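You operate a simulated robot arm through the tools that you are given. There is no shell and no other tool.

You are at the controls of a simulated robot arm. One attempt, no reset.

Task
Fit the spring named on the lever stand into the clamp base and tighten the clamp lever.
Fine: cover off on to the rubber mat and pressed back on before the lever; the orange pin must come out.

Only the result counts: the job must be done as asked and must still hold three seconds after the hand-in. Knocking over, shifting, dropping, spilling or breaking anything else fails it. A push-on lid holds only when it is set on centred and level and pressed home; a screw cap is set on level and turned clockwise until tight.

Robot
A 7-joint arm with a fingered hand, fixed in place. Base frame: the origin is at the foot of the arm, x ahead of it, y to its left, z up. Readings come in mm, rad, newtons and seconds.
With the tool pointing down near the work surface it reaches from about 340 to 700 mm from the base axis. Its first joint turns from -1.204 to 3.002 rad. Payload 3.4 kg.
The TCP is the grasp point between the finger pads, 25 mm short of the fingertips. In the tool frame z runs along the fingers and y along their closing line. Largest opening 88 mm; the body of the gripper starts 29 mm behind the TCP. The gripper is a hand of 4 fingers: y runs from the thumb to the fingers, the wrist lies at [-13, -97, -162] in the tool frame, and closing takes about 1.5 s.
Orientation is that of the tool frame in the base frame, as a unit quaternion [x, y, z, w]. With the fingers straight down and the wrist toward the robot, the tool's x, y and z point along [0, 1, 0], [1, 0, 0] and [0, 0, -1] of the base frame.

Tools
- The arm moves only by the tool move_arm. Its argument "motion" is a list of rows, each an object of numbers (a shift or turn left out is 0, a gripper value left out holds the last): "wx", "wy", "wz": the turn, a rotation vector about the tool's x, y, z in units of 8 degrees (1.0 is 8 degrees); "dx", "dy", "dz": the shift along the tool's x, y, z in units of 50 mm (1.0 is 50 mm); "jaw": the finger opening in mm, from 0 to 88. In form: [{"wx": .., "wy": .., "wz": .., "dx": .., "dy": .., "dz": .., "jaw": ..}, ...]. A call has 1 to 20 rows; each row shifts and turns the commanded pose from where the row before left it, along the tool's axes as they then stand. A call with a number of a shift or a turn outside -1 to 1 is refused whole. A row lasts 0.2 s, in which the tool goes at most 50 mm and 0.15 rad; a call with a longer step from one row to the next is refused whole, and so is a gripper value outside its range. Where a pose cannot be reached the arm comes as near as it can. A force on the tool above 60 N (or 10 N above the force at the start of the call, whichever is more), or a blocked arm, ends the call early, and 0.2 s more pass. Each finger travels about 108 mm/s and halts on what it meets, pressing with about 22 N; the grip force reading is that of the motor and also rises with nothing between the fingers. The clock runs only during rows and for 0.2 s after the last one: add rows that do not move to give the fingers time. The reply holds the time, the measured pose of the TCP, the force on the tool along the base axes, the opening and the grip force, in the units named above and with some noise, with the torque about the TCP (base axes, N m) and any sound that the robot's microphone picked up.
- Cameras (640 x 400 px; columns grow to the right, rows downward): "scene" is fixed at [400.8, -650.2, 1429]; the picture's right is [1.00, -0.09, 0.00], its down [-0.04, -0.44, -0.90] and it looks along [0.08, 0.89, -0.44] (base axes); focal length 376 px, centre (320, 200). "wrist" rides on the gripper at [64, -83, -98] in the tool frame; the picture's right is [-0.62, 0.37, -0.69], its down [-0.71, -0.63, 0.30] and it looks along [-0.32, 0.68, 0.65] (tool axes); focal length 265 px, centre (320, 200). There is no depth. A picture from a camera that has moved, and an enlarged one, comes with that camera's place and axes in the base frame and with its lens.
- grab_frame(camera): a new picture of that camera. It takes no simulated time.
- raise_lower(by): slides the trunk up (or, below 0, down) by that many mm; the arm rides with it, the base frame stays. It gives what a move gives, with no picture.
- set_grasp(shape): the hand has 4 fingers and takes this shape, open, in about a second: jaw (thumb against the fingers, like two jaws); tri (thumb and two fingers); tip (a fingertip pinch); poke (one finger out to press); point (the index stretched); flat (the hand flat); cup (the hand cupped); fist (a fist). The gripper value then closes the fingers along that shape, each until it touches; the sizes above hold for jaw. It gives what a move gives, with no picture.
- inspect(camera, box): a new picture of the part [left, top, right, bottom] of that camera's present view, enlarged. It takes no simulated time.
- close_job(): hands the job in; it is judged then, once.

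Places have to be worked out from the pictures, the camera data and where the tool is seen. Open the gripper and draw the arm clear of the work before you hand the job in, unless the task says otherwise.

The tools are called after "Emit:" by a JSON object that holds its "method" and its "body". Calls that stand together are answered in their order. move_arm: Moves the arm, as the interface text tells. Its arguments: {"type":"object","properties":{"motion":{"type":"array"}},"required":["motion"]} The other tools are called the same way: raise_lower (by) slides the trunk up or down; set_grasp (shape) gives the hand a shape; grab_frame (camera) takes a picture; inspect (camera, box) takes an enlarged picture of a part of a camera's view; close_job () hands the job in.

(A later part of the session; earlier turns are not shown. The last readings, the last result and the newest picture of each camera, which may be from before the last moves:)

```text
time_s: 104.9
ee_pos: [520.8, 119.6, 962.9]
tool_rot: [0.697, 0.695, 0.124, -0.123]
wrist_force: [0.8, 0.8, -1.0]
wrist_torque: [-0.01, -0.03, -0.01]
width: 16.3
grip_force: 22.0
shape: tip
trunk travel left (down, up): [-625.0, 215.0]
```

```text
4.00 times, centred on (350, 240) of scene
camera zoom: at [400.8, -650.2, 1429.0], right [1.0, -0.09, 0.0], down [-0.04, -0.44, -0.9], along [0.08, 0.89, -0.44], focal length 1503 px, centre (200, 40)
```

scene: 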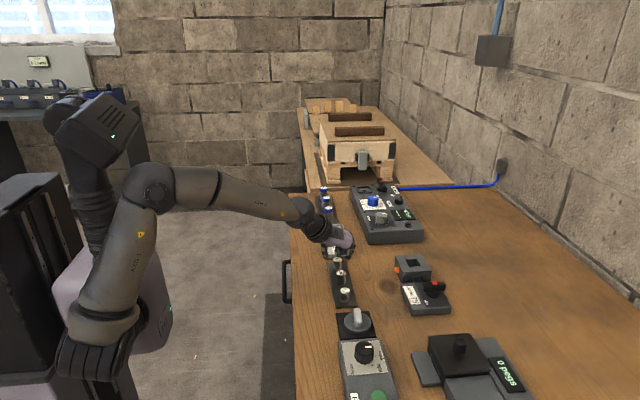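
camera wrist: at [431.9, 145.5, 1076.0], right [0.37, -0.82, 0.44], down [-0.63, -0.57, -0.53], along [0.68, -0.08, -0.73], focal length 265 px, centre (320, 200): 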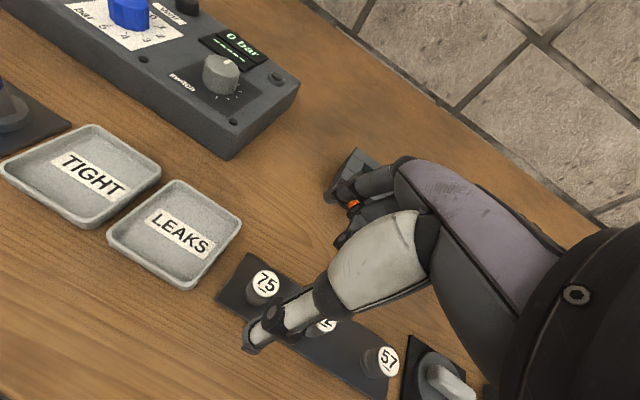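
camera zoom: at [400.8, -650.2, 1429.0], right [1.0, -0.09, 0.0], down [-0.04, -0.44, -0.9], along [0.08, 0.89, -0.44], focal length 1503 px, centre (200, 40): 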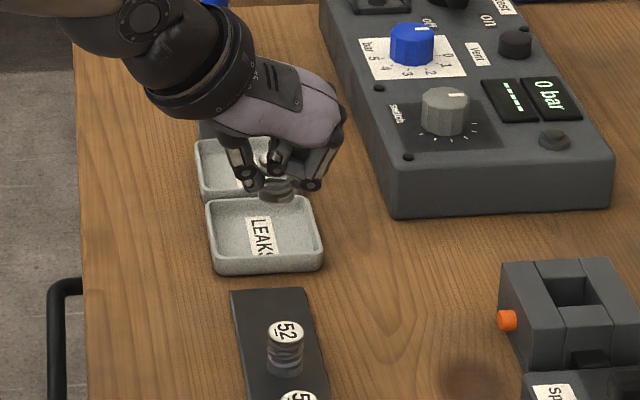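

I zoom in on the held spring to check tilt and its offset from the TCP.

Emit:
{"method": "inspect", "body": {"camera": "wrist", "box": [260, 200, 330, 280]}}

Emit:
{"method": "inspect", "body": {"camera": "scene", "box": [360, 218, 400, 250]}}

Emit:
{"method": "inspect", "body": {"camera": "scene", "box": [355, 220, 395, 250]}}

```text
5.00 times, centred on (295, 240) of wrist
camera zoom: at [437.7, 144.1, 1077.0], right [0.37, -0.82, 0.44], down [-0.63, -0.57, -0.53], along [0.68, -0.08, -0.73], focal length 1327 px, centre (445, 0)
```

zoom: 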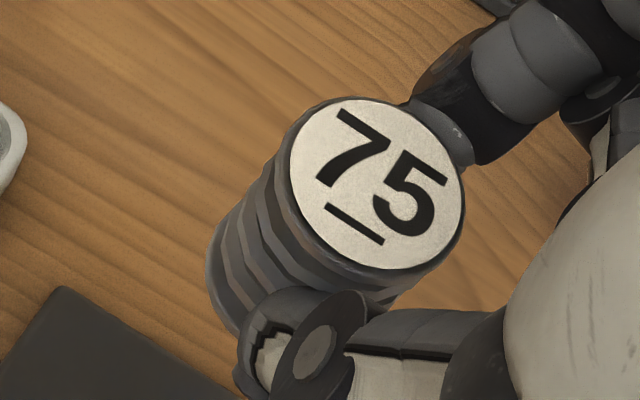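

```text
12.50 times, centred on (380, 234) of scene
camera zoom: at [400.8, -650.2, 1429.0], right [1.0, -0.09, 0.0], down [-0.04, -0.44, -0.9], along [0.08, 0.89, -0.44], focal length 4696 px, centre (-430, -225)
```

zoom: 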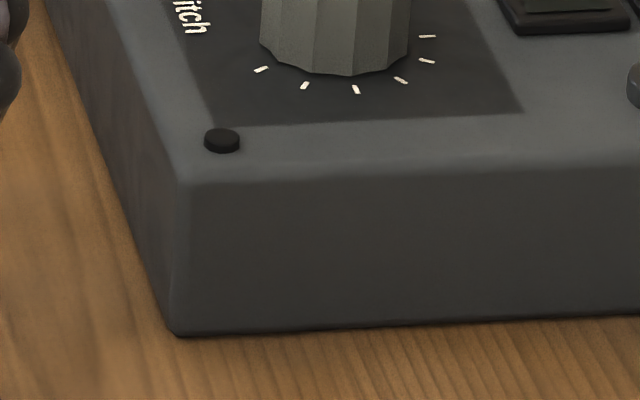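

```text
13.33 times, centred on (375, 235) of scene
camera zoom: at [400.8, -650.2, 1429.0], right [1.0, -0.09, 0.0], down [-0.04, -0.44, -0.9], along [0.08, 0.89, -0.44], focal length 5009 px, centre (-413, -267)
```

zoom: 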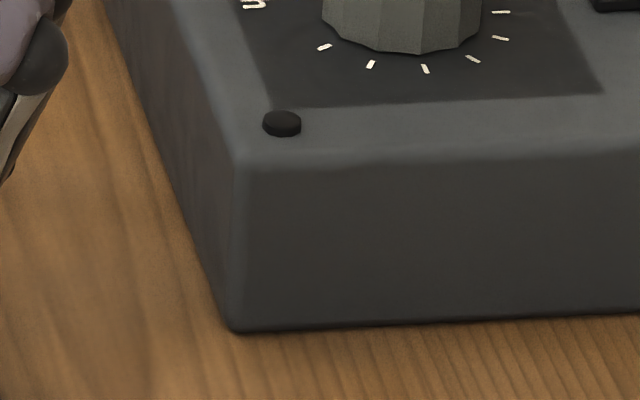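

The spring is vertical, with its axis about 3 mm +x and 7 mm +y from the TCP. Now I measure the pocket in this view before moving.

Emit:
{"method": "inspect", "body": {"camera": "wrist", "box": [300, 130, 400, 210]}}

Emit:
{"method": "inspect", "body": {"camera": "scene", "box": [390, 248, 440, 290]}}

```text
5.00 times, centred on (350, 170) of wrist
camera zoom: at [437.7, 144.1, 1077.0], right [0.37, -0.82, 0.44], down [-0.63, -0.57, -0.53], along [0.68, -0.08, -0.73], focal length 1327 px, centre (170, 350)
```

zoom: 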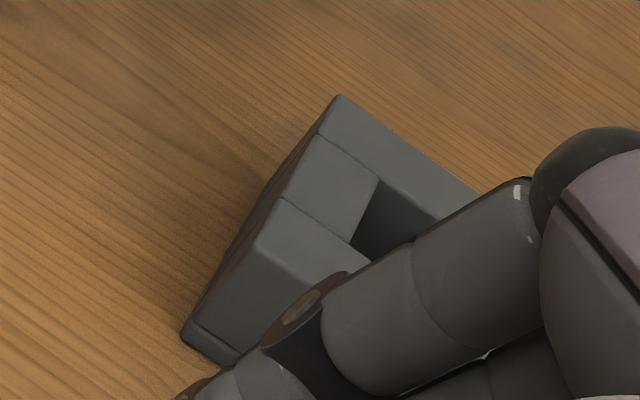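

```text
9.52 times, centred on (415, 269) of scene
camera zoom: at [400.8, -650.2, 1429.0], right [1.0, -0.09, 0.0], down [-0.04, -0.44, -0.9], along [0.08, 0.89, -0.44], focal length 3578 px, centre (-585, -457)
```

zoom: 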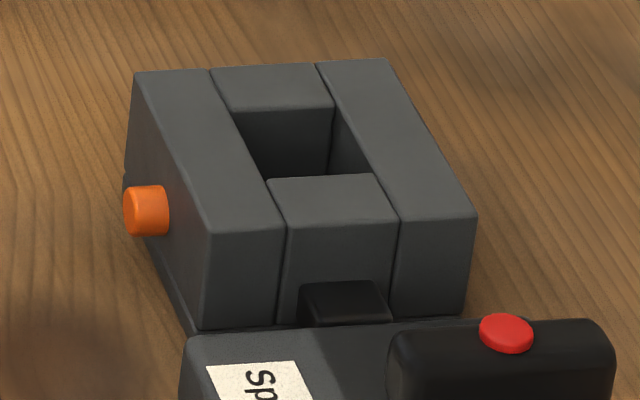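

The pocket is ~30×30 mm, centred on the block at about (700, 84). I move the spring over it at z≈963.

Emit:
{"method": "move_arm", "body": {"motion": [{"dy": 0.25, "dx": -0.06, "dz": -0.02}, {"dy": 0.45, "dx": -0.1, "dz": -0.036}, {"dy": 0.6, "dx": -0.14, "dz": -0.05}, {"dy": 0.65, "dx": -0.15, "dz": -0.054}, {"dy": 0.6, "dx": -0.14, "dz": -0.05}, {"dy": 0.5, "dx": -0.11, "dz": -0.04}, {"dy": 0.32, "dx": -0.07, "dz": -0.026}, {"dy": 0.15, "dx": -0.03, "dz": -0.014}, {}]}}

Emit:
{"method": "inspect", "body": {"camera": "wrist", "box": [180, 150, 400, 370]}}

Emit:
{"method": "inspect", "body": {"camera": "scene", "box": [380, 200, 460, 290]}}

```text
time_s: 106.9
ee_pos: [696.6, 77.3, 961.8]
tool_rot: [0.697, 0.696, 0.123, -0.123]
wrist_force: [-0.4, 0.5, 0.2]
wrist_torque: [0.02, 0.01, 0.02]
width: 16.0
grip_force: 22.2
shape: tip
trunk travel left (down, up): [-625.0, 215.0]
```

```text
1.82 times, centred on (290, 260) of wrist
camera zoom: at [613.7, 101.6, 1077.6], right [0.37, -0.82, 0.44], down [-0.63, -0.57, -0.53], along [0.68, -0.08, -0.73], focal length 483 px, centre (374, 91)
```

zoom: 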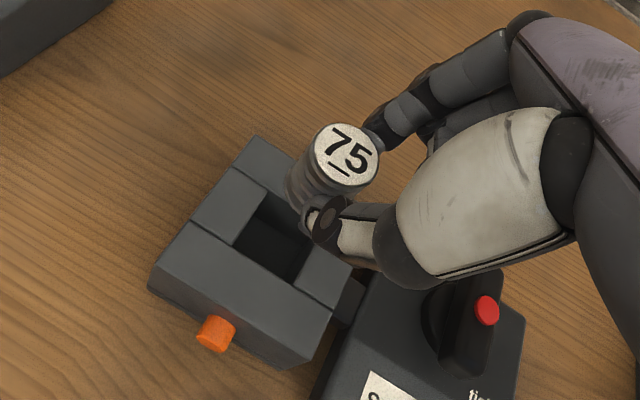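

```text
4.44 times, centred on (420, 245) of scene
camera zoom: at [400.8, -650.2, 1429.0], right [1.0, -0.09, 0.0], down [-0.04, -0.44, -0.9], along [0.08, 0.89, -0.44], focal length 1670 px, centre (-124, 0)
```

zoom: 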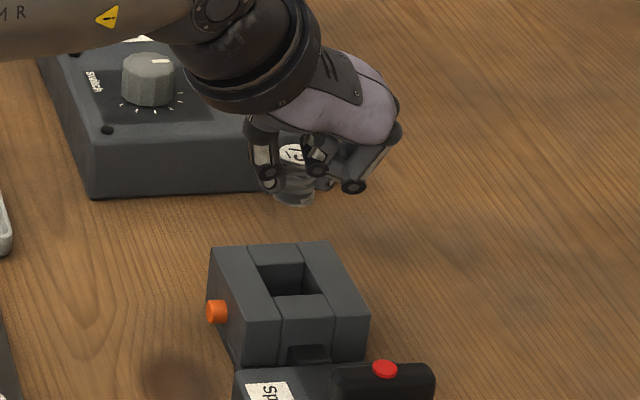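

Both computed centres agree (spring ≈(699.9, 84.6), pocket ≈(701, 83.5)). Descend 31 mm first.

Emit:
{"method": "move_arm", "body": {"motion": [{"dx": -0.05, "dz": 0.15, "dy": 0.01}, {"dx": -0.08, "dz": 0.22}, {"dx": -0.08, "dz": 0.21}, {}]}}

Emit:
{"method": "inspect", "body": {"camera": "wrist", "box": [200, 160, 380, 340]}}

Emit:
{"method": "inspect", "body": {"camera": "scene", "box": [390, 230, 450, 290]}}

```text
time_s: 107.9
ee_pos: [698.3, 77.1, 933.6]
tool_rot: [0.697, 0.696, 0.123, -0.123]
wrist_force: [-0.5, -0.1, -1.3]
wrist_torque: [0.01, -0.01, -0.04]
width: 15.8
grip_force: 22.4
shape: tip
trunk travel left (down, up): [-625.0, 215.0]
```

```text
2.22 times, centred on (290, 250) of wrist
camera zoom: at [614.2, 102.3, 1047.7], right [0.37, -0.82, 0.44], down [-0.63, -0.57, -0.53], along [0.68, -0.08, -0.73], focal length 590 px, centre (387, 89)
```

zoom: 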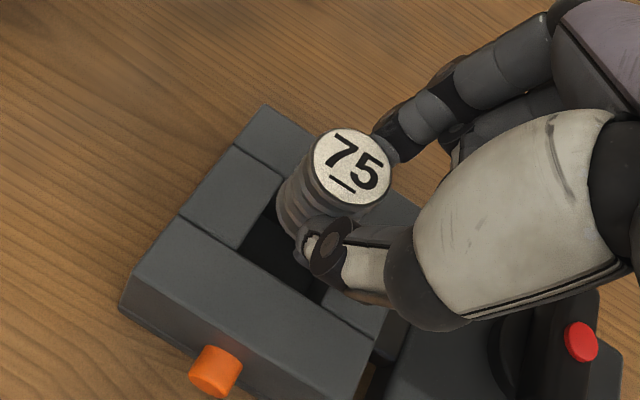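

```text
6.67 times, centred on (420, 260) of scene
camera zoom: at [400.8, -650.2, 1429.0], right [1.0, -0.09, 0.0], down [-0.04, -0.44, -0.9], along [0.08, 0.89, -0.44], focal length 2504 px, centre (-347, -200)
```

zoom: 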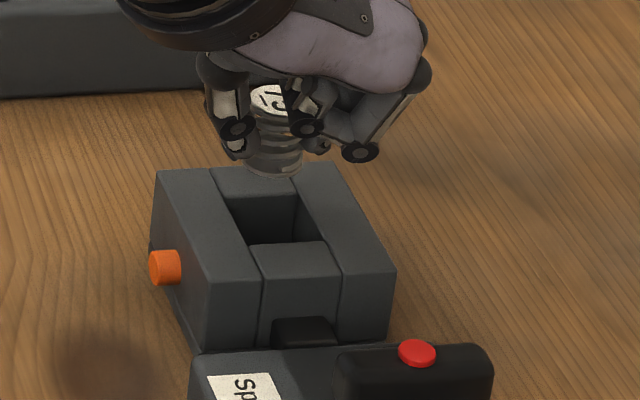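

Aligned above the pocket. Descend another 22 mm so the spring's lower end enters.

Emit:
{"method": "move_arm", "body": {"motion": [{"dx": -0.03, "dz": 0.08}, {"dx": -0.04, "dz": 0.113}, {"dx": -0.04, "dz": 0.113}, {"dx": -0.04, "dz": 0.108}, {}]}}

Emit:
{"method": "inspect", "body": {"camera": "wrist", "box": [200, 160, 380, 340]}}

Emit:
{"method": "inspect", "body": {"camera": "scene", "box": [390, 230, 450, 290]}}

```text
time_s: 109.1
ee_pos: [698.4, 76.9, 910.1]
tool_rot: [0.696, 0.696, 0.123, -0.124]
wrist_force: [0.3, 0.4, -0.6]
wrist_torque: [-0.04, 0.01, 0.0]
width: 16.0
grip_force: 21.9
shape: tip
trunk travel left (down, up): [-625.0, 215.0]
```

```text
2.22 times, centred on (290, 250) of wrist
camera zoom: at [614.2, 102.3, 1025.2], right [0.37, -0.82, 0.44], down [-0.63, -0.57, -0.53], along [0.68, -0.08, -0.73], focal length 590 px, centre (387, 89)
```

zoom: 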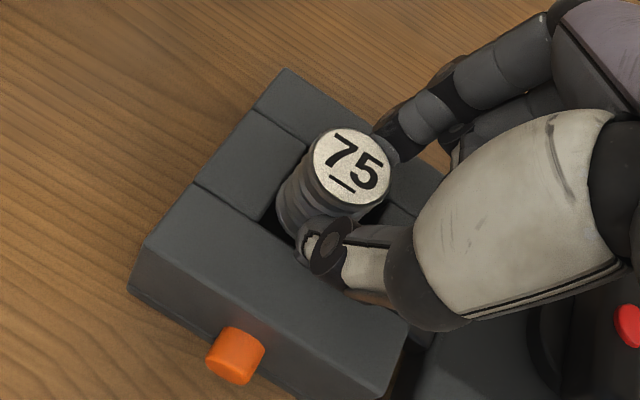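

```text
6.67 times, centred on (420, 260) of scene
camera zoom: at [400.8, -650.2, 1429.0], right [1.0, -0.09, 0.0], down [-0.04, -0.44, -0.9], along [0.08, 0.89, -0.44], focal length 2504 px, centre (-347, -200)
```

zoom: 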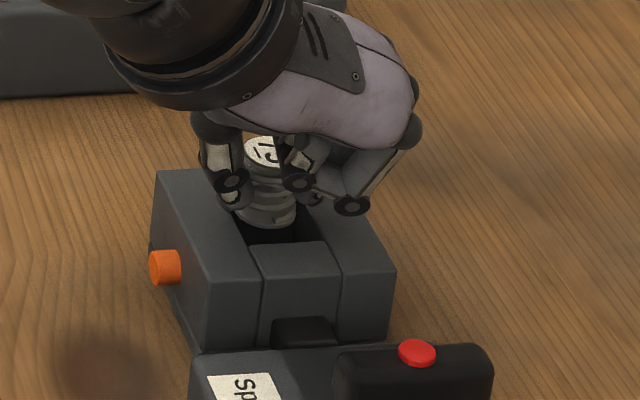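

The spring is entering the pocket. Continue down in small steps until contact.

Emit:
{"method": "move_arm", "body": {"motion": [{"dx": -0.014, "dz": 0.0376}, {"dx": -0.014, "dz": 0.0376}, {"dx": -0.0137, "dz": 0.0376}]}}

Emit:
{"method": "move_arm", "body": {"motion": [{"dx": -0.0137, "dz": 0.0376}]}}

Emit:
{"method": "move_arm", "body": {"motion": [{"dx": -0.0137, "dz": 0.0376}]}}

Emit:
{"method": "inspect", "body": {"camera": "wrist", "box": [200, 160, 380, 340]}}

Emit:
{"method": "inspect", "body": {"camera": "scene", "box": [390, 230, 450, 290]}}

```text
time_s: 109.9
ee_pos: [696.7, 76.4, 905.6]
tool_rot: [0.697, 0.696, 0.125, -0.123]
wrist_force: [0.8, -3.7, 7.2]
wrist_torque: [0.05, 0.04, 0.01]
width: 16.4
grip_force: 22.3
shape: tip
trunk travel left (down, up): [-625.0, 215.0]
```

```text
time_s: 110.3
ee_pos: [696.7, 76.6, 904.9]
tool_rot: [0.696, 0.696, 0.126, -0.122]
wrist_force: [1.0, -3.9, 13.4]
wrist_torque: [0.1, 0.1, 0.0]
width: 16.6
grip_force: 22.0
shape: tip
trunk travel left (down, up): [-625.0, 215.0]
```

```text
time_s: 110.7
ee_pos: [695.8, 76.1, 905.2]
tool_rot: [0.697, 0.695, 0.128, -0.12]
wrist_force: [0.7, -5.2, 20.5]
wrist_torque: [0.07, 0.16, 0.01]
width: 17.5
grip_force: 21.9
shape: tip
trunk travel left (down, up): [-625.0, 215.0]
```

```text
2.22 times, centred on (290, 250) of wrist
camera zoom: at [610.9, 100.5, 1018.4], right [0.36, -0.82, 0.44], down [-0.63, -0.56, -0.54], along [0.69, -0.08, -0.72], focal length 590 px, centre (387, 89)
```

zoom: 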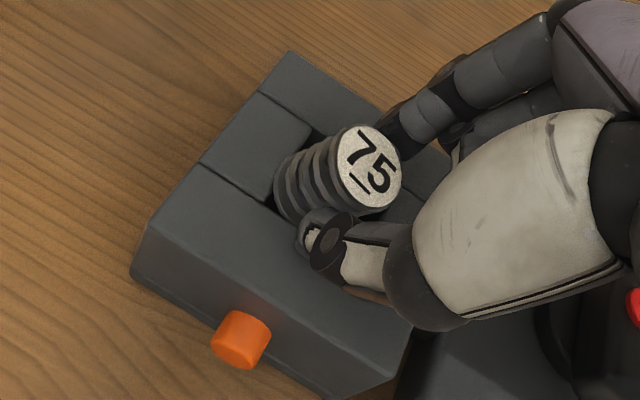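

```text
6.67 times, centred on (420, 260) of scene
camera zoom: at [400.8, -650.2, 1429.0], right [1.0, -0.09, 0.0], down [-0.04, -0.44, -0.9], along [0.08, 0.89, -0.44], focal length 2504 px, centre (-347, -200)
```

zoom: 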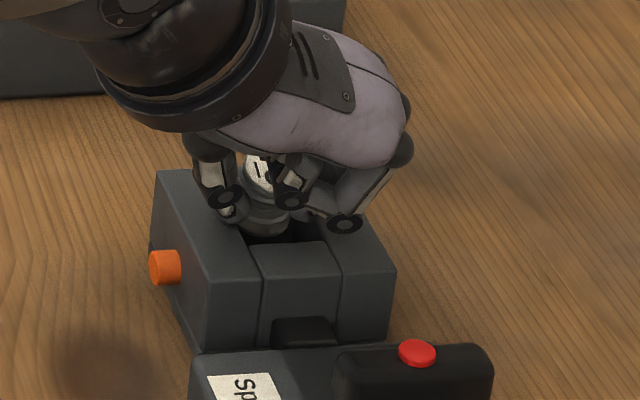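

The spring met something at its bottom ~11 mm below the block top and is tilting in the grip (20 N). I back up 20 mm and look into the pocket.

Emit:
{"method": "move_arm", "body": {"motion": [{"dx": 0.0274, "dz": -0.0752}, {"dx": 0.041, "dz": -0.113}, {"dx": 0.07, "dz": -0.19}, {"dx": 0.07, "dz": -0.19}, {"dx": 0.07, "dz": -0.19}, {}]}}

Emit:
{"method": "inspect", "body": {"camera": "wrist", "box": [180, 150, 380, 350]}}

Emit:
{"method": "inspect", "body": {"camera": "scene", "box": [385, 210, 455, 290]}}

```text
time_s: 112.1
ee_pos: [697.4, 76.6, 940.7]
tool_rot: [0.697, 0.696, 0.124, -0.123]
wrist_force: [-0.3, 0.2, -0.5]
wrist_torque: [0.02, 0.0, 0.04]
width: 16.9
grip_force: 22.3
shape: tip
trunk travel left (down, up): [-625.0, 215.0]
```

```text
2.00 times, centred on (280, 250) of wrist
camera zoom: at [614.3, 101.8, 1054.8], right [0.37, -0.82, 0.44], down [-0.63, -0.57, -0.53], along [0.68, -0.08, -0.73], focal length 531 px, centre (400, 100)
```

zoom: 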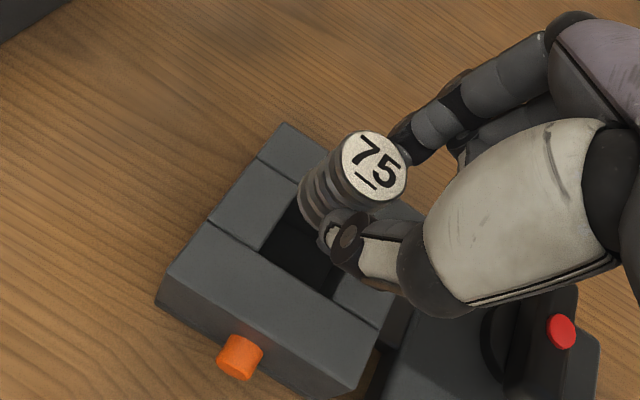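

```text
5.00 times, centred on (420, 250) of scene
camera zoom: at [400.8, -650.2, 1429.0], right [1.0, -0.09, 0.0], down [-0.04, -0.44, -0.9], along [0.08, 0.89, -0.44], focal length 1878 px, centre (-180, -50)
```

zoom: 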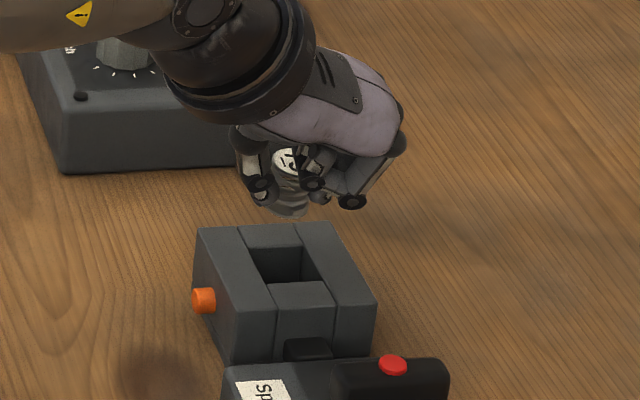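

I enlarge the dark pocket interior from both cameras.

Emit:
{"method": "inspect", "body": {"camera": "wrist", "box": [245, 220, 325, 310]}}

Emit:
{"method": "inspect", "body": {"camera": "scene", "box": [400, 250, 450, 285]}}

```text
4.44 times, centred on (285, 265) of wrist
camera zoom: at [614.3, 101.8, 1054.8], right [0.37, -0.82, 0.44], down [-0.63, -0.57, -0.53], along [0.68, -0.08, -0.73], focal length 1180 px, centre (476, -89)
```

zoom: 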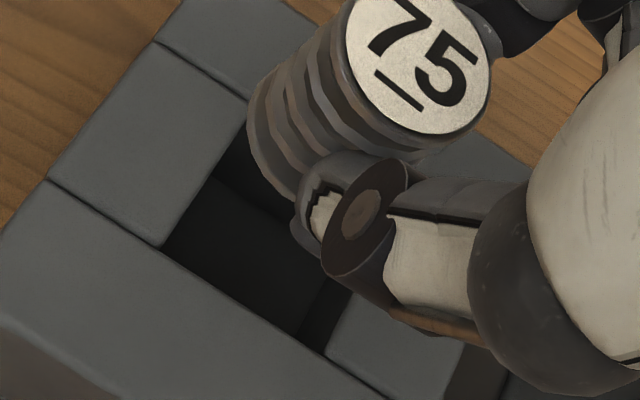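

```text
11.43 times, centred on (425, 268) of scene
camera zoom: at [400.8, -650.2, 1429.0], right [1.0, -0.09, 0.0], down [-0.04, -0.44, -0.9], along [0.08, 0.89, -0.44], focal length 4293 px, centre (-880, -571)
```

zoom: 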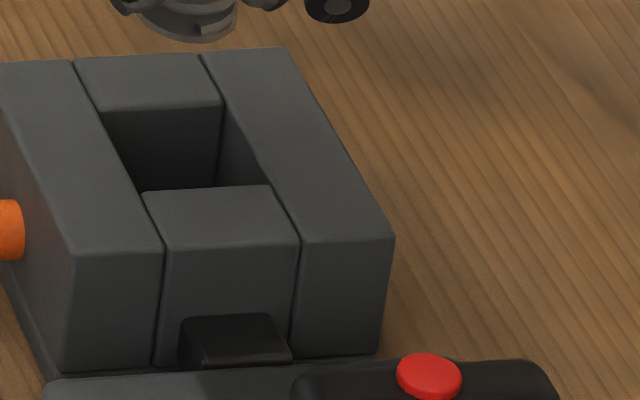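

The spring is tilted ~6° (bottom toward +y) and was sitting ~2–3 mm too far in +y; its bottom edge likely caught the back lip. I roll the hand −5.6° to make the spring vertical again and re-measure.

Emit:
{"method": "move_arm", "body": {"motion": [{"wy": -0.35}, {"wy": -0.35}, {}]}}

Emit:
{"method": "inspect", "body": {"camera": "wrist", "box": [245, 200, 325, 310]}}

Emit:
{"method": "inspect", "body": {"camera": "scene", "box": [395, 225, 445, 285]}}

```text
time_s: 112.9
ee_pos: [698.2, 76.7, 939.4]
tool_rot: [0.702, 0.701, 0.089, -0.088]
wrist_force: [0.3, 0.5, 0.3]
wrist_torque: [-0.03, 0.07, 0.01]
width: 16.9
grip_force: 21.6
shape: tip
trunk travel left (down, up): [-625.0, 215.0]
```

```text
3.64 times, centred on (285, 255) of wrist
camera zoom: at [614.2, 112.8, 1050.7], right [0.37, -0.77, 0.52], down [-0.63, -0.62, -0.47], along [0.68, -0.15, -0.71], focal length 965 px, centre (447, 0)
```

zoom: 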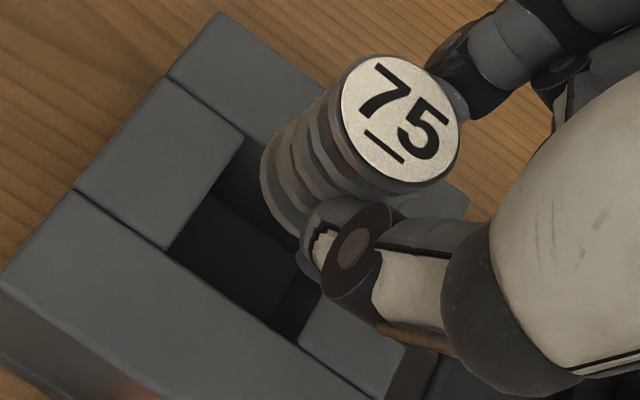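

```text
6.67 times, centred on (420, 255) of scene
camera zoom: at [400.8, -650.2, 1429.0], right [1.0, -0.09, 0.0], down [-0.04, -0.44, -0.9], along [0.08, 0.89, -0.44], focal length 2504 px, centre (-347, -167)
```

zoom: 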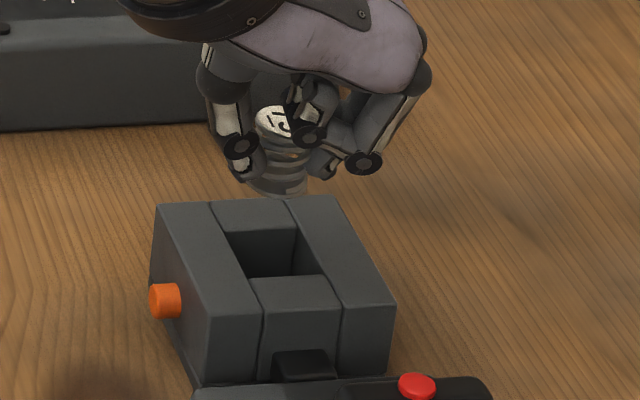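

I zoom on the held spring from the scene camera to check for tilt about y as well.

Emit:
{"method": "inspect", "body": {"camera": "scene", "box": [420, 232, 450, 262]}}

Emit:
{"method": "inspect", "body": {"camera": "scene", "box": [400, 232, 440, 262]}}

```text
13.33 times, centred on (435, 247) of scene
camera zoom: at [400.8, -650.2, 1429.0], right [1.0, -0.09, 0.0], down [-0.04, -0.44, -0.9], along [0.08, 0.89, -0.44], focal length 5009 px, centre (-1213, -427)
```

zoom: 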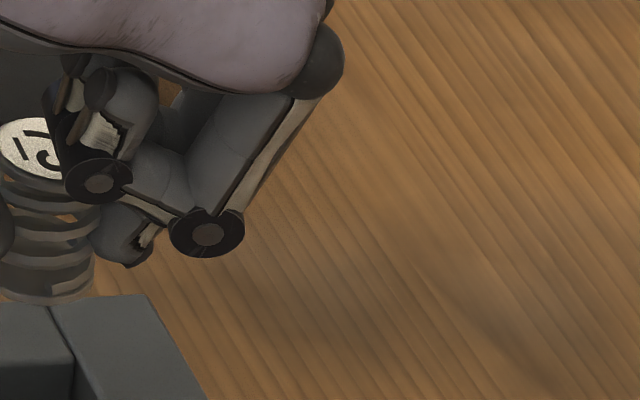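

```text
13.33 times, centred on (420, 247) of scene
camera zoom: at [400.8, -650.2, 1429.0], right [1.0, -0.09, 0.0], down [-0.04, -0.44, -0.9], along [0.08, 0.89, -0.44], focal length 5009 px, centre (-1013, -427)
```

zoom: 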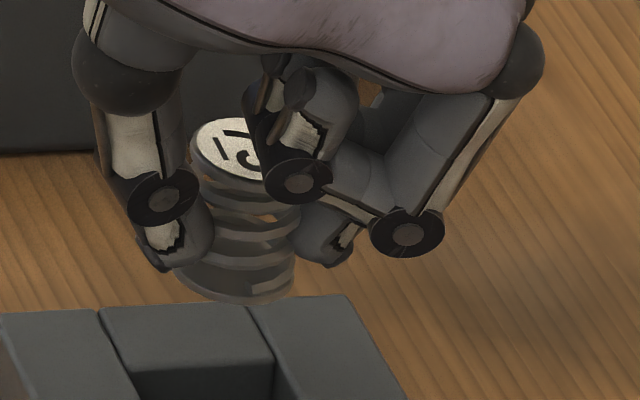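

Now the spring is vertical with its axis ≈(699, 86.3), and the pocket measures x 687–714.5, y 68–98.5 (centre ≈(700.8, 83.4)). I shift +1.5 in x and −2.9 in y, then descend.

Emit:
{"method": "move_arm", "body": {"motion": [{"dy": 0.03, "dx": -0.056, "dz": -0.0144}, {"dx": -0.05, "dz": 0.19}, {"dx": -0.05, "dz": 0.19}, {"dx": -0.05, "dz": 0.19}, {}]}}

Emit:
{"method": "inspect", "body": {"camera": "wrist", "box": [225, 190, 345, 310]}}

Emit:
{"method": "inspect", "body": {"camera": "scene", "box": [395, 240, 445, 285]}}

```text
time_s: 114.1
ee_pos: [700.1, 74.6, 910.8]
tool_rot: [0.702, 0.701, 0.088, -0.088]
wrist_force: [-0.3, 0.6, -1.8]
wrist_torque: [0.01, -0.01, -0.05]
width: 16.8
grip_force: 22.0
shape: tip
trunk travel left (down, up): [-625.0, 215.0]
```

```text
3.33 times, centred on (285, 250) of wrist
camera zoom: at [616.5, 109.7, 1022.2], right [0.37, -0.77, 0.52], down [-0.63, -0.62, -0.47], along [0.68, -0.15, -0.71], focal length 885 px, centre (437, 33)
```

zoom: 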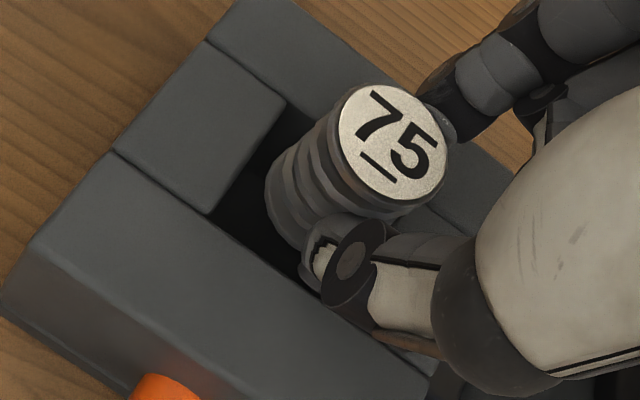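

```text
8.89 times, centred on (420, 262) of scene
camera zoom: at [400.8, -650.2, 1429.0], right [1.0, -0.09, 0.0], down [-0.04, -0.44, -0.9], along [0.08, 0.89, -0.44], focal length 3339 px, centre (-569, -356)
```

zoom: 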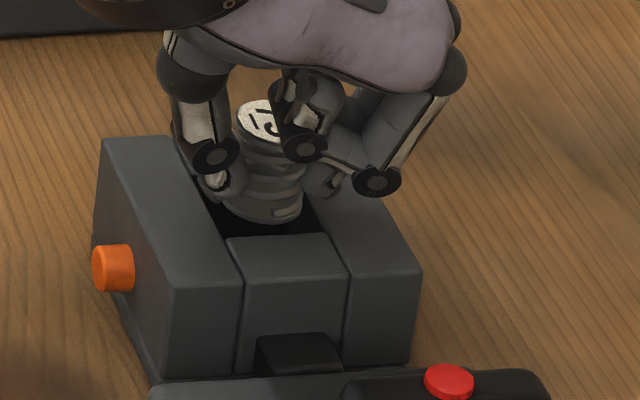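

There is now visible clearance on all sides. Continue down slowly.

Emit:
{"method": "move_arm", "body": {"motion": [{"dx": -0.01, "dz": 0.0387}, {"dx": -0.01, "dz": 0.0387}]}}

Emit:
{"method": "move_arm", "body": {"motion": [{"dx": -0.01, "dz": 0.0387}]}}

Emit:
{"method": "move_arm", "body": {"motion": [{"dx": -0.01, "dz": 0.0387}]}}

Emit:
{"method": "inspect", "body": {"camera": "scene", "box": [395, 240, 445, 285]}}

```text
time_s: 114.7
ee_pos: [699.2, 72.3, 905.7]
tool_rot: [0.702, 0.701, 0.089, -0.089]
wrist_force: [0.6, 0.1, 0.3]
wrist_torque: [-0.03, 0.03, 0.0]
width: 16.9
grip_force: 21.7
shape: tip
trunk travel left (down, up): [-625.0, 215.0]
```

```text
time_s: 115.1
ee_pos: [699.2, 73.0, 905.6]
tool_rot: [0.702, 0.701, 0.089, -0.089]
wrist_force: [-0.5, -0.6, 0.5]
wrist_torque: [-0.02, 0.02, 0.0]
width: 17.0
grip_force: 22.1
shape: tip
trunk travel left (down, up): [-625.0, 215.0]
```

```text
time_s: 115.5
ee_pos: [698.6, 74.4, 904.3]
tool_rot: [0.702, 0.701, 0.091, -0.088]
wrist_force: [0.6, 1.0, 6.4]
wrist_torque: [0.05, 0.03, 0.02]
width: 16.7
grip_force: 22.0
shape: tip
trunk travel left (down, up): [-625.0, 215.0]
```

```text
8.89 times, centred on (420, 262) of scene
camera zoom: at [400.8, -650.2, 1429.0], right [1.0, -0.09, 0.0], down [-0.04, -0.44, -0.9], along [0.08, 0.89, -0.44], focal length 3339 px, centre (-569, -356)
```

zoom: 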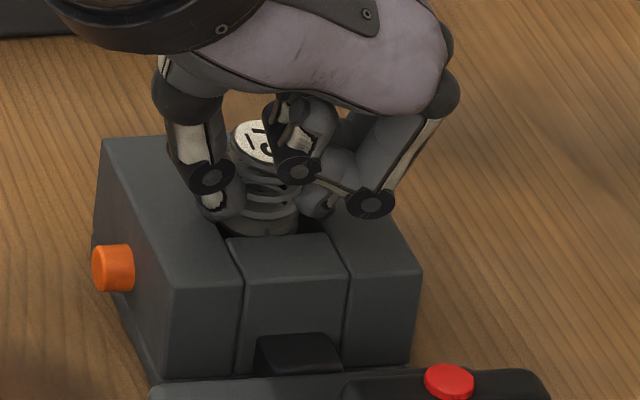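

Fingertips have met the block top with the spring's lower end inside the pocket. I loosen the pinch just slightly so the spring slides down guided by the fingers.

Emit:
{"method": "move_arm", "body": {"motion": [{"dx": 0.003, "dz": -0.01, "jaw": 18}, {"jaw": 19.5}, {"jaw": 21}, {"jaw": 22}, {}, {}]}}

Emit:
{"method": "inspect", "body": {"camera": "scene", "box": [395, 240, 445, 285]}}

Emit:
{"method": "inspect", "body": {"camera": "wrist", "box": [225, 190, 345, 310]}}

```text
time_s: 116.9
ee_pos: [697.7, 73.0, 905.5]
tool_rot: [0.703, 0.7, 0.09, -0.089]
wrist_force: [1.0, -1.0, 11.1]
wrist_torque: [0.01, 0.06, -0.02]
width: 22.2
grip_force: 0.1
shape: tip
trunk travel left (down, up): [-625.0, 215.0]
```

```text
8.89 times, centred on (420, 262) of scene
camera zoom: at [400.8, -650.2, 1429.0], right [1.0, -0.09, 0.0], down [-0.04, -0.44, -0.9], along [0.08, 0.89, -0.44], focal length 3339 px, centre (-569, -356)
```

zoom: 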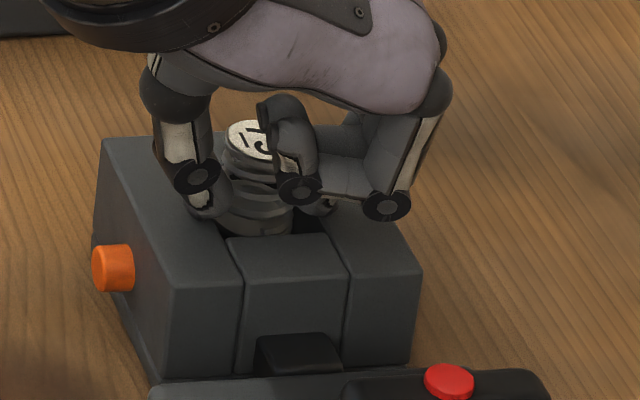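

```text
3.33 times, centred on (285, 250) of wrist
camera zoom: at [613.2, 109.2, 1015.9], right [0.37, -0.77, 0.52], down [-0.63, -0.61, -0.48], along [0.69, -0.15, -0.71], focal length 885 px, centre (437, 33)
```

zoom: 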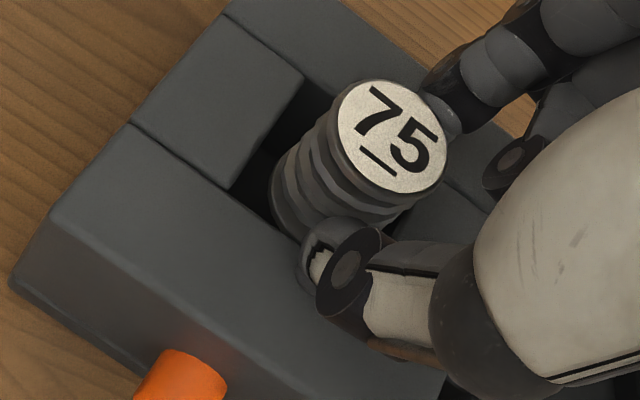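

The spring has not dropped yet. I open slightly more, stepwise.

Emit:
{"method": "move_arm", "body": {"motion": [{"jaw": 24}, {"jaw": 26}, {}, {}]}}

Emit:
{"method": "inspect", "body": {"camera": "wrist", "box": [225, 190, 345, 310]}}

Emit:
{"method": "inspect", "body": {"camera": "scene", "box": [395, 240, 445, 285]}}

```text
time_s: 117.9
ee_pos: [696.0, 72.4, 903.8]
tool_rot: [0.702, 0.701, 0.09, -0.088]
wrist_force: [0.5, -1.2, 10.8]
wrist_torque: [-0.02, 0.05, -0.01]
width: 24.7
grip_force: 0.1
shape: tip
trunk travel left (down, up): [-625.0, 215.0]
```

```text
3.33 times, centred on (285, 250) of wrist
camera zoom: at [613.2, 109.2, 1015.7], right [0.37, -0.77, 0.52], down [-0.63, -0.61, -0.47], along [0.69, -0.15, -0.71], focal length 885 px, centre (437, 33)
```

zoom: 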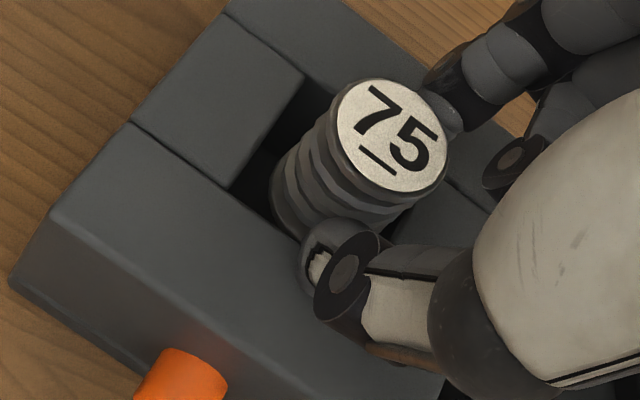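

```text
8.89 times, centred on (420, 262) of scene
camera zoom: at [400.8, -650.2, 1429.0], right [1.0, -0.09, 0.0], down [-0.04, -0.44, -0.9], along [0.08, 0.89, -0.44], focal length 3339 px, centre (-569, -356)
```

zoom: 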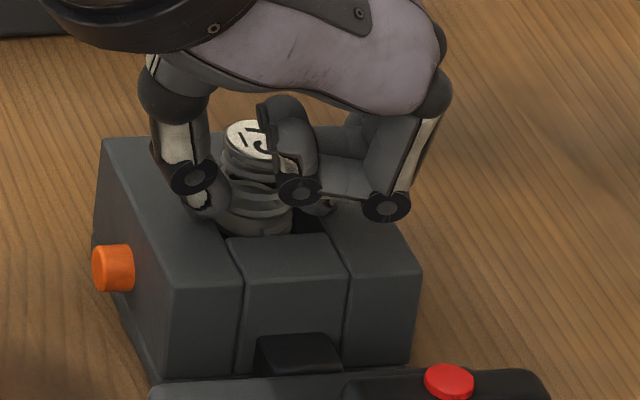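

Something (probably the curled finger) still touches the spring. I raise 1 mm and open further to let it settle.

Emit:
{"method": "move_arm", "body": {"motion": [{"dx": 0.005, "dz": -0.02, "jaw": 30}, {"jaw": 34}, {"jaw": 38}, {}, {}]}}

Emit:
{"method": "inspect", "body": {"camera": "wrist", "box": [225, 190, 345, 310]}}

Emit:
{"method": "inspect", "body": {"camera": "scene", "box": [395, 240, 445, 285]}}

```text
time_s: 119.1
ee_pos: [697.2, 74.8, 905.1]
tool_rot: [0.702, 0.701, 0.09, -0.089]
wrist_force: [-0.4, -0.5, 7.8]
wrist_torque: [-0.01, -0.01, 0.0]
width: 35.0
grip_force: 0.0
shape: tip
trunk travel left (down, up): [-625.0, 215.0]
```

```text
3.33 times, centred on (285, 250) of wrist
camera zoom: at [613.7, 109.7, 1016.4], right [0.37, -0.77, 0.52], down [-0.63, -0.61, -0.47], along [0.68, -0.15, -0.71], focal length 885 px, centre (437, 33)
```

zoom: 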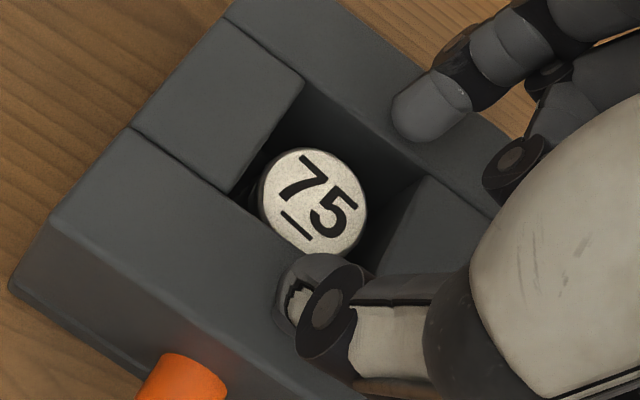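

```text
8.89 times, centred on (420, 262) of scene
camera zoom: at [400.8, -650.2, 1429.0], right [1.0, -0.09, 0.0], down [-0.04, -0.44, -0.9], along [0.08, 0.89, -0.44], focal length 3339 px, centre (-569, -356)
```

zoom: 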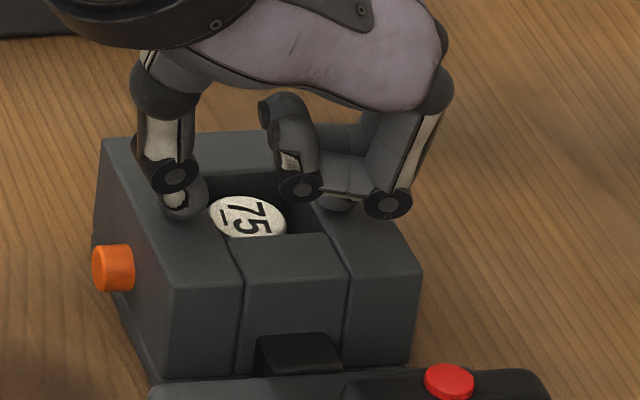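

The spring dropped neatly into the pocket, upright and below the rim. I raise the hand clear and look.

Emit:
{"method": "move_arm", "body": {"motion": [{"dx": 0.02, "dz": -0.08}, {"dx": 0.06, "dz": -0.24}, {"dx": 0.09, "dz": -0.35}, {"dx": 0.09, "dz": -0.35}, {"dx": 0.06, "dz": -0.24}, {}]}}

Emit:
{"method": "inspect", "body": {"camera": "wrist", "box": [180, 200, 360, 360]}}

Emit:
{"method": "inspect", "body": {"camera": "scene", "box": [395, 240, 445, 285]}}

```text
time_s: 120.5
ee_pos: [697.5, 74.4, 969.8]
tool_rot: [0.702, 0.701, 0.089, -0.089]
wrist_force: [-0.7, 0.4, 0.0]
wrist_torque: [-0.04, 0.0, -0.01]
width: 38.1
grip_force: 0.0
shape: tip
trunk travel left (down, up): [-625.0, 215.0]
```

```text
2.50 times, centred on (270, 280) of wrist
camera zoom: at [614.0, 110.0, 1081.6], right [0.37, -0.77, 0.52], down [-0.63, -0.61, -0.47], along [0.68, -0.15, -0.71], focal length 664 px, centre (445, 0)
```

zoom: 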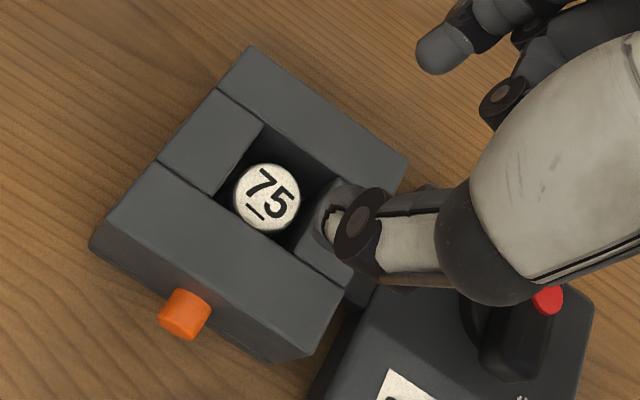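

```text
8.89 times, centred on (420, 262) of scene
camera zoom: at [400.8, -650.2, 1429.0], right [1.0, -0.09, 0.0], down [-0.04, -0.44, -0.9], along [0.08, 0.89, -0.44], focal length 3339 px, centre (-569, -356)
```

zoom: 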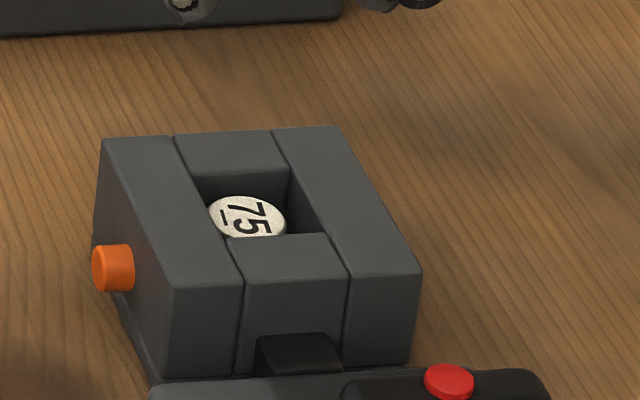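

The spring is in the pocket; I look closer to see whether it leans.

Emit:
{"method": "inspect", "body": {"camera": "scene", "box": [405, 255, 435, 280]}}

Emit:
{"method": "inspect", "body": {"camera": "wrist", "box": [230, 225, 320, 310]}}

```text
16.00 times, centred on (420, 268) of scene
camera zoom: at [400.8, -650.2, 1429.0], right [1.0, -0.09, 0.0], down [-0.04, -0.44, -0.9], along [0.08, 0.89, -0.44], focal length 6010 px, centre (-1280, -880)
```

zoom: 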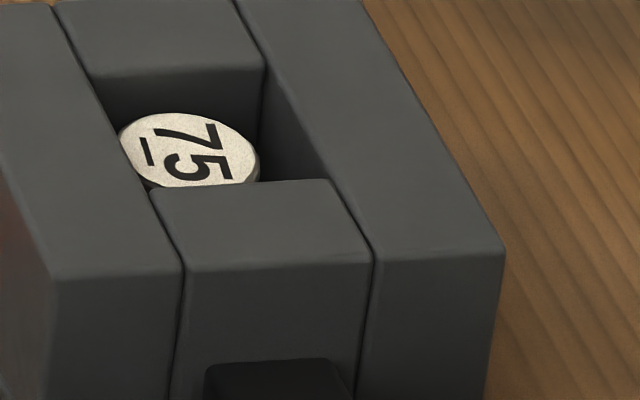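

```text
4.71 times, centred on (275, 268) of wrist
camera zoom: at [614.0, 110.0, 1081.6], right [0.37, -0.77, 0.52], down [-0.63, -0.61, -0.47], along [0.68, -0.15, -0.71], focal length 1249 px, centre (532, -118)
```

zoom: 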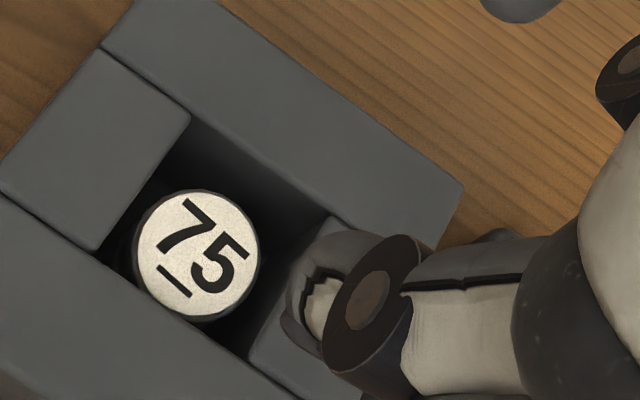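

I enlarge the label to judge its roundness (a level top should appear circular from this camera).

Emit:
{"method": "inspect", "body": {"camera": "wrist", "box": [250, 240, 295, 285]}}

```text
8.89 times, centred on (272, 262) of wrist
camera zoom: at [614.0, 110.0, 1081.6], right [0.37, -0.77, 0.52], down [-0.63, -0.61, -0.47], along [0.68, -0.15, -0.71], focal length 2359 px, centre (742, -356)
```

zoom: 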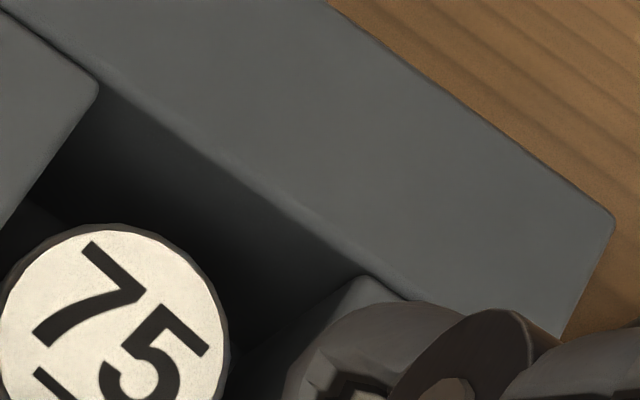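

I reframe to have the whole label in view.

Emit:
{"method": "inspect", "body": {"camera": "wrist", "box": [240, 255, 290, 295]}}

```text
10.00 times, centred on (265, 275) of wrist
camera zoom: at [614.0, 110.0, 1081.6], right [0.37, -0.77, 0.52], down [-0.63, -0.61, -0.47], along [0.68, -0.15, -0.71], focal length 2654 px, centre (870, -550)
```

zoom: 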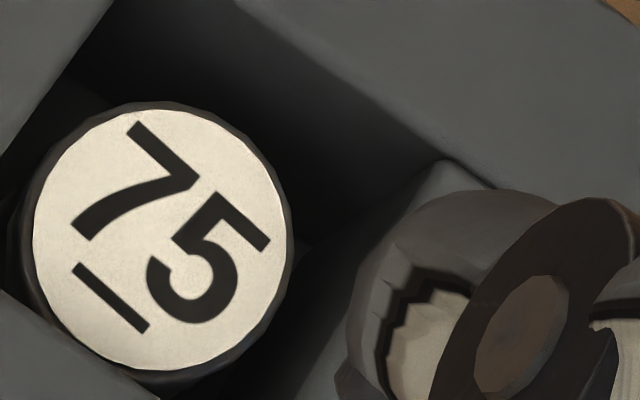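

The label is circular from here, so the spring stands upright in the pocket. Next: back to the mat for the cover; I travel above it and set the jaw shape.

Emit:
{"method": "move_arm", "body": {"motion": [{"dy": -0.2, "dx": -0.17, "dz": -0.045}, {"dy": -0.4, "dx": -0.35, "dz": -0.09}, {"dy": -0.55, "dx": -0.48, "dz": -0.122}, {"dy": -0.55, "dx": -0.48, "dz": -0.122}, {"dy": -0.55, "dx": -0.48, "dz": -0.122}, {"dy": -0.5, "dx": -0.43, "dz": -0.112}, {"dy": -0.35, "dx": -0.3, "dz": -0.08}, {"dy": -0.25, "dx": -0.216, "dz": -0.053}, {}]}}

Emit:
{"method": "set_grasp", "body": {"shape": "jaw"}}

Emit:
{"method": "grab_frame", "body": {"camera": "wrist"}}

Emit:
{"method": "inspect", "body": {"camera": "wrist", "box": [170, 230, 320, 370]}}

```text
time_s: 122.5
ee_pos: [531.7, -76.0, 967.3]
tool_rot: [0.702, 0.701, 0.09, -0.089]
wrist_force: [0.5, -0.7, -0.7]
wrist_torque: [0.01, 0.0, 0.0]
width: 38.0
grip_force: 0.0
shape: tip
trunk travel left (down, up): [-625.0, 215.0]
```

```text
time_s: 123.4
ee_pos: [532.0, -76.3, 967.8]
tool_rot: [0.703, 0.7, 0.09, -0.089]
wrist_force: [0.7, -0.4, -0.4]
wrist_torque: [0.01, -0.05, 0.01]
width: 87.4
grip_force: 0.0
shape: jaw
trunk travel left (down, up): [-625.0, 215.0]
```

```text
taken
camera wrist: at [448.6, -40.2, 1079.1], right [0.37, -0.77, 0.52], down [-0.63, -0.61, -0.47], along [0.68, -0.15, -0.71], focal length 265 px, centre (320, 200)
```

wrist: 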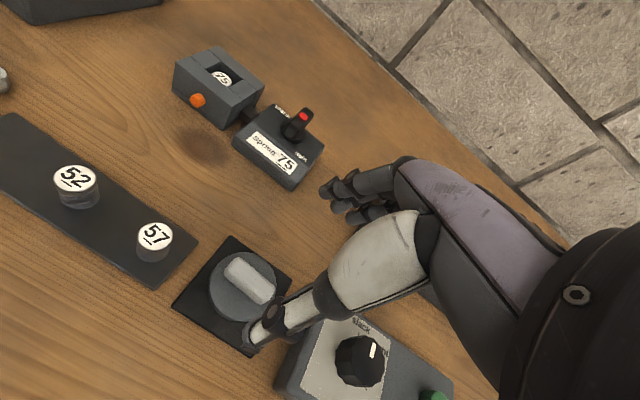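

```text
2.86 times, centred on (245, 300) of wrist
camera zoom: at [448.6, -40.2, 1079.1], right [0.37, -0.77, 0.52], down [-0.63, -0.61, -0.47], along [0.68, -0.15, -0.71], focal length 758 px, centre (534, -86)
```

zoom: 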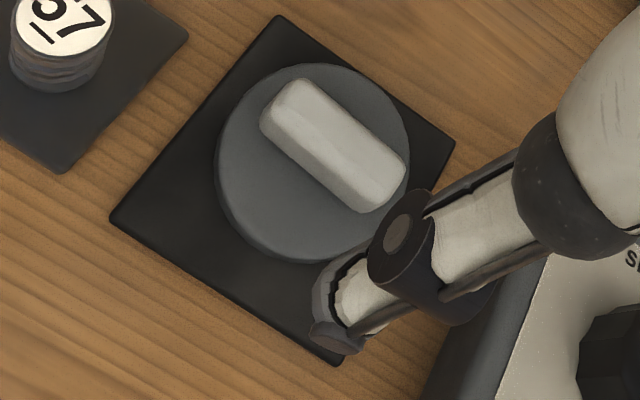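

Cover centre on the mat is ≈(534.5, −69). I tilt the hand 10° forward (to match how the grip held the cover before, so it stays level this time) and descend to z≈885.

Emit:
{"method": "move_arm", "body": {"motion": [{"wx": -0.6, "wz": -0.155, "jaw": 44}, {"wx": -0.61, "wz": -0.156}, {"dx": -0.06, "dy": -0.05, "dz": 0.25}, {"dx": -0.08, "dy": -0.07, "dz": 0.38}, {"dx": -0.08, "dy": -0.07, "dz": 0.38}, {"dx": -0.07, "dy": -0.06, "dz": 0.34}, {"dx": -0.06, "dy": -0.05, "dz": 0.24}, {}]}}

Emit:
{"method": "inspect", "body": {"camera": "wrist", "box": [180, 160, 400, 360]}}

Emit:
{"method": "inspect", "body": {"camera": "scene", "box": [325, 270, 395, 350]}}

```text
time_s: 125.2
ee_pos: [530.3, -72.9, 885.5]
tool_rot: [0.692, 0.706, 0.151, -0.028]
wrist_force: [0.7, 0.7, 0.3]
wrist_torque: [0.0, -0.01, -0.05]
width: 44.5
grip_force: 0.0
shape: jaw
trunk travel left (down, up): [-625.0, 215.0]
```

```text
2.00 times, centred on (290, 260) of wrist
camera zoom: at [428.3, -37.9, 980.3], right [0.27, -0.77, 0.57], down [-0.54, -0.61, -0.58], along [0.8, -0.15, -0.58], focal length 531 px, centre (380, 80)
```

zoom: 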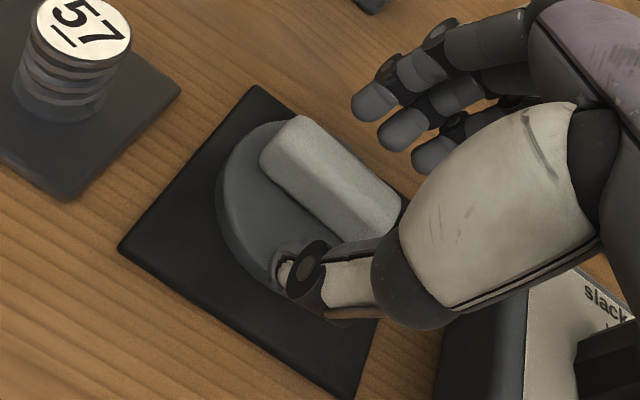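

```text
5.00 times, centred on (360, 310) of scene
camera zoom: at [400.8, -650.2, 1429.0], right [1.0, -0.09, 0.0], down [-0.04, -0.44, -0.9], along [0.08, 0.89, -0.44], focal length 1878 px, centre (120, -350)
```

zoom: 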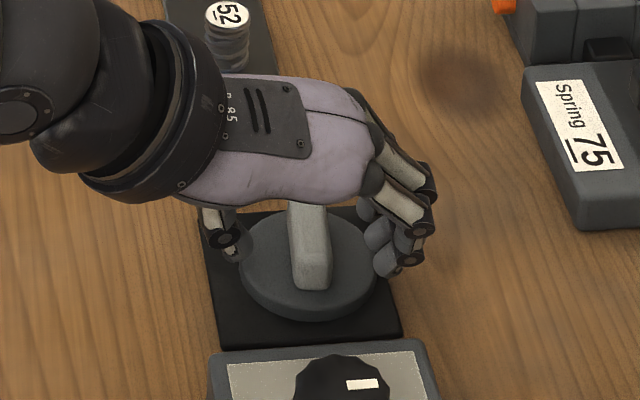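

Aligned over the handle. Descend in small steps to about z=873, watching for contact.

Emit:
{"method": "move_arm", "body": {"motion": [{"dx": -0.02, "dy": -0.014, "dz": 0.076}, {"dx": -0.02, "dy": -0.014, "dz": 0.076}]}}

Emit:
{"method": "move_arm", "body": {"motion": [{"dx": -0.01, "dy": -0.007, "dz": 0.038}, {}]}}

Emit:
{"method": "inspect", "body": {"camera": "wrist", "box": [180, 160, 400, 360]}}

Emit:
{"method": "inspect", "body": {"camera": "scene", "box": [325, 270, 395, 350]}}

```text
time_s: 125.8
ee_pos: [529.8, -74.0, 878.9]
tool_rot: [0.691, 0.706, 0.151, -0.028]
wrist_force: [-0.8, -0.3, 2.7]
wrist_torque: [0.05, 0.1, 0.03]
width: 44.1
grip_force: 0.1
shape: jaw
trunk travel left (down, up): [-625.0, 215.0]
```

```text
time_s: 126.4
ee_pos: [529.1, -74.0, 877.2]
tool_rot: [0.691, 0.706, 0.151, -0.027]
wrist_force: [-1.7, -0.9, 9.9]
wrist_torque: [0.02, 0.29, 0.04]
width: 44.3
grip_force: 0.0
shape: jaw
trunk travel left (down, up): [-625.0, 215.0]
```

```text
2.00 times, centred on (290, 260) of wrist
camera zoom: at [426.9, -38.0, 972.2], right [0.27, -0.77, 0.57], down [-0.54, -0.61, -0.58], along [0.8, -0.15, -0.58], focal length 531 px, centre (380, 80)
```

zoom: 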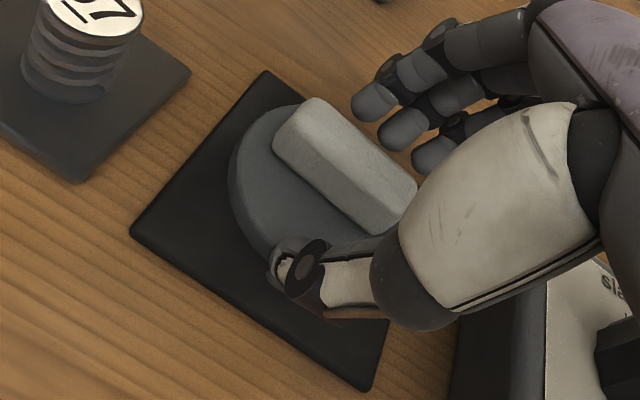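

```text
5.00 times, centred on (360, 310) of scene
camera zoom: at [400.8, -650.2, 1429.0], right [1.0, -0.09, 0.0], down [-0.04, -0.44, -0.9], along [0.08, 0.89, -0.44], focal length 1878 px, centre (120, -350)
```

zoom: 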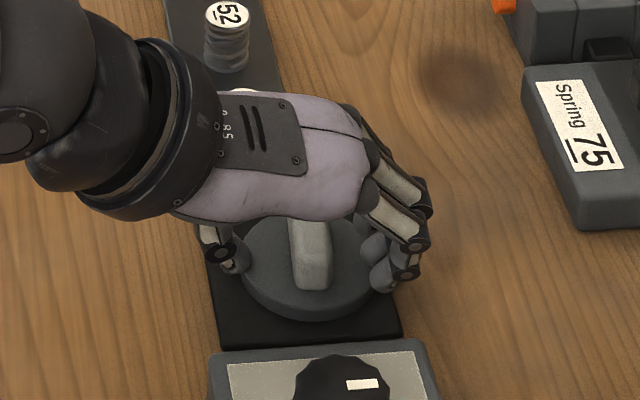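

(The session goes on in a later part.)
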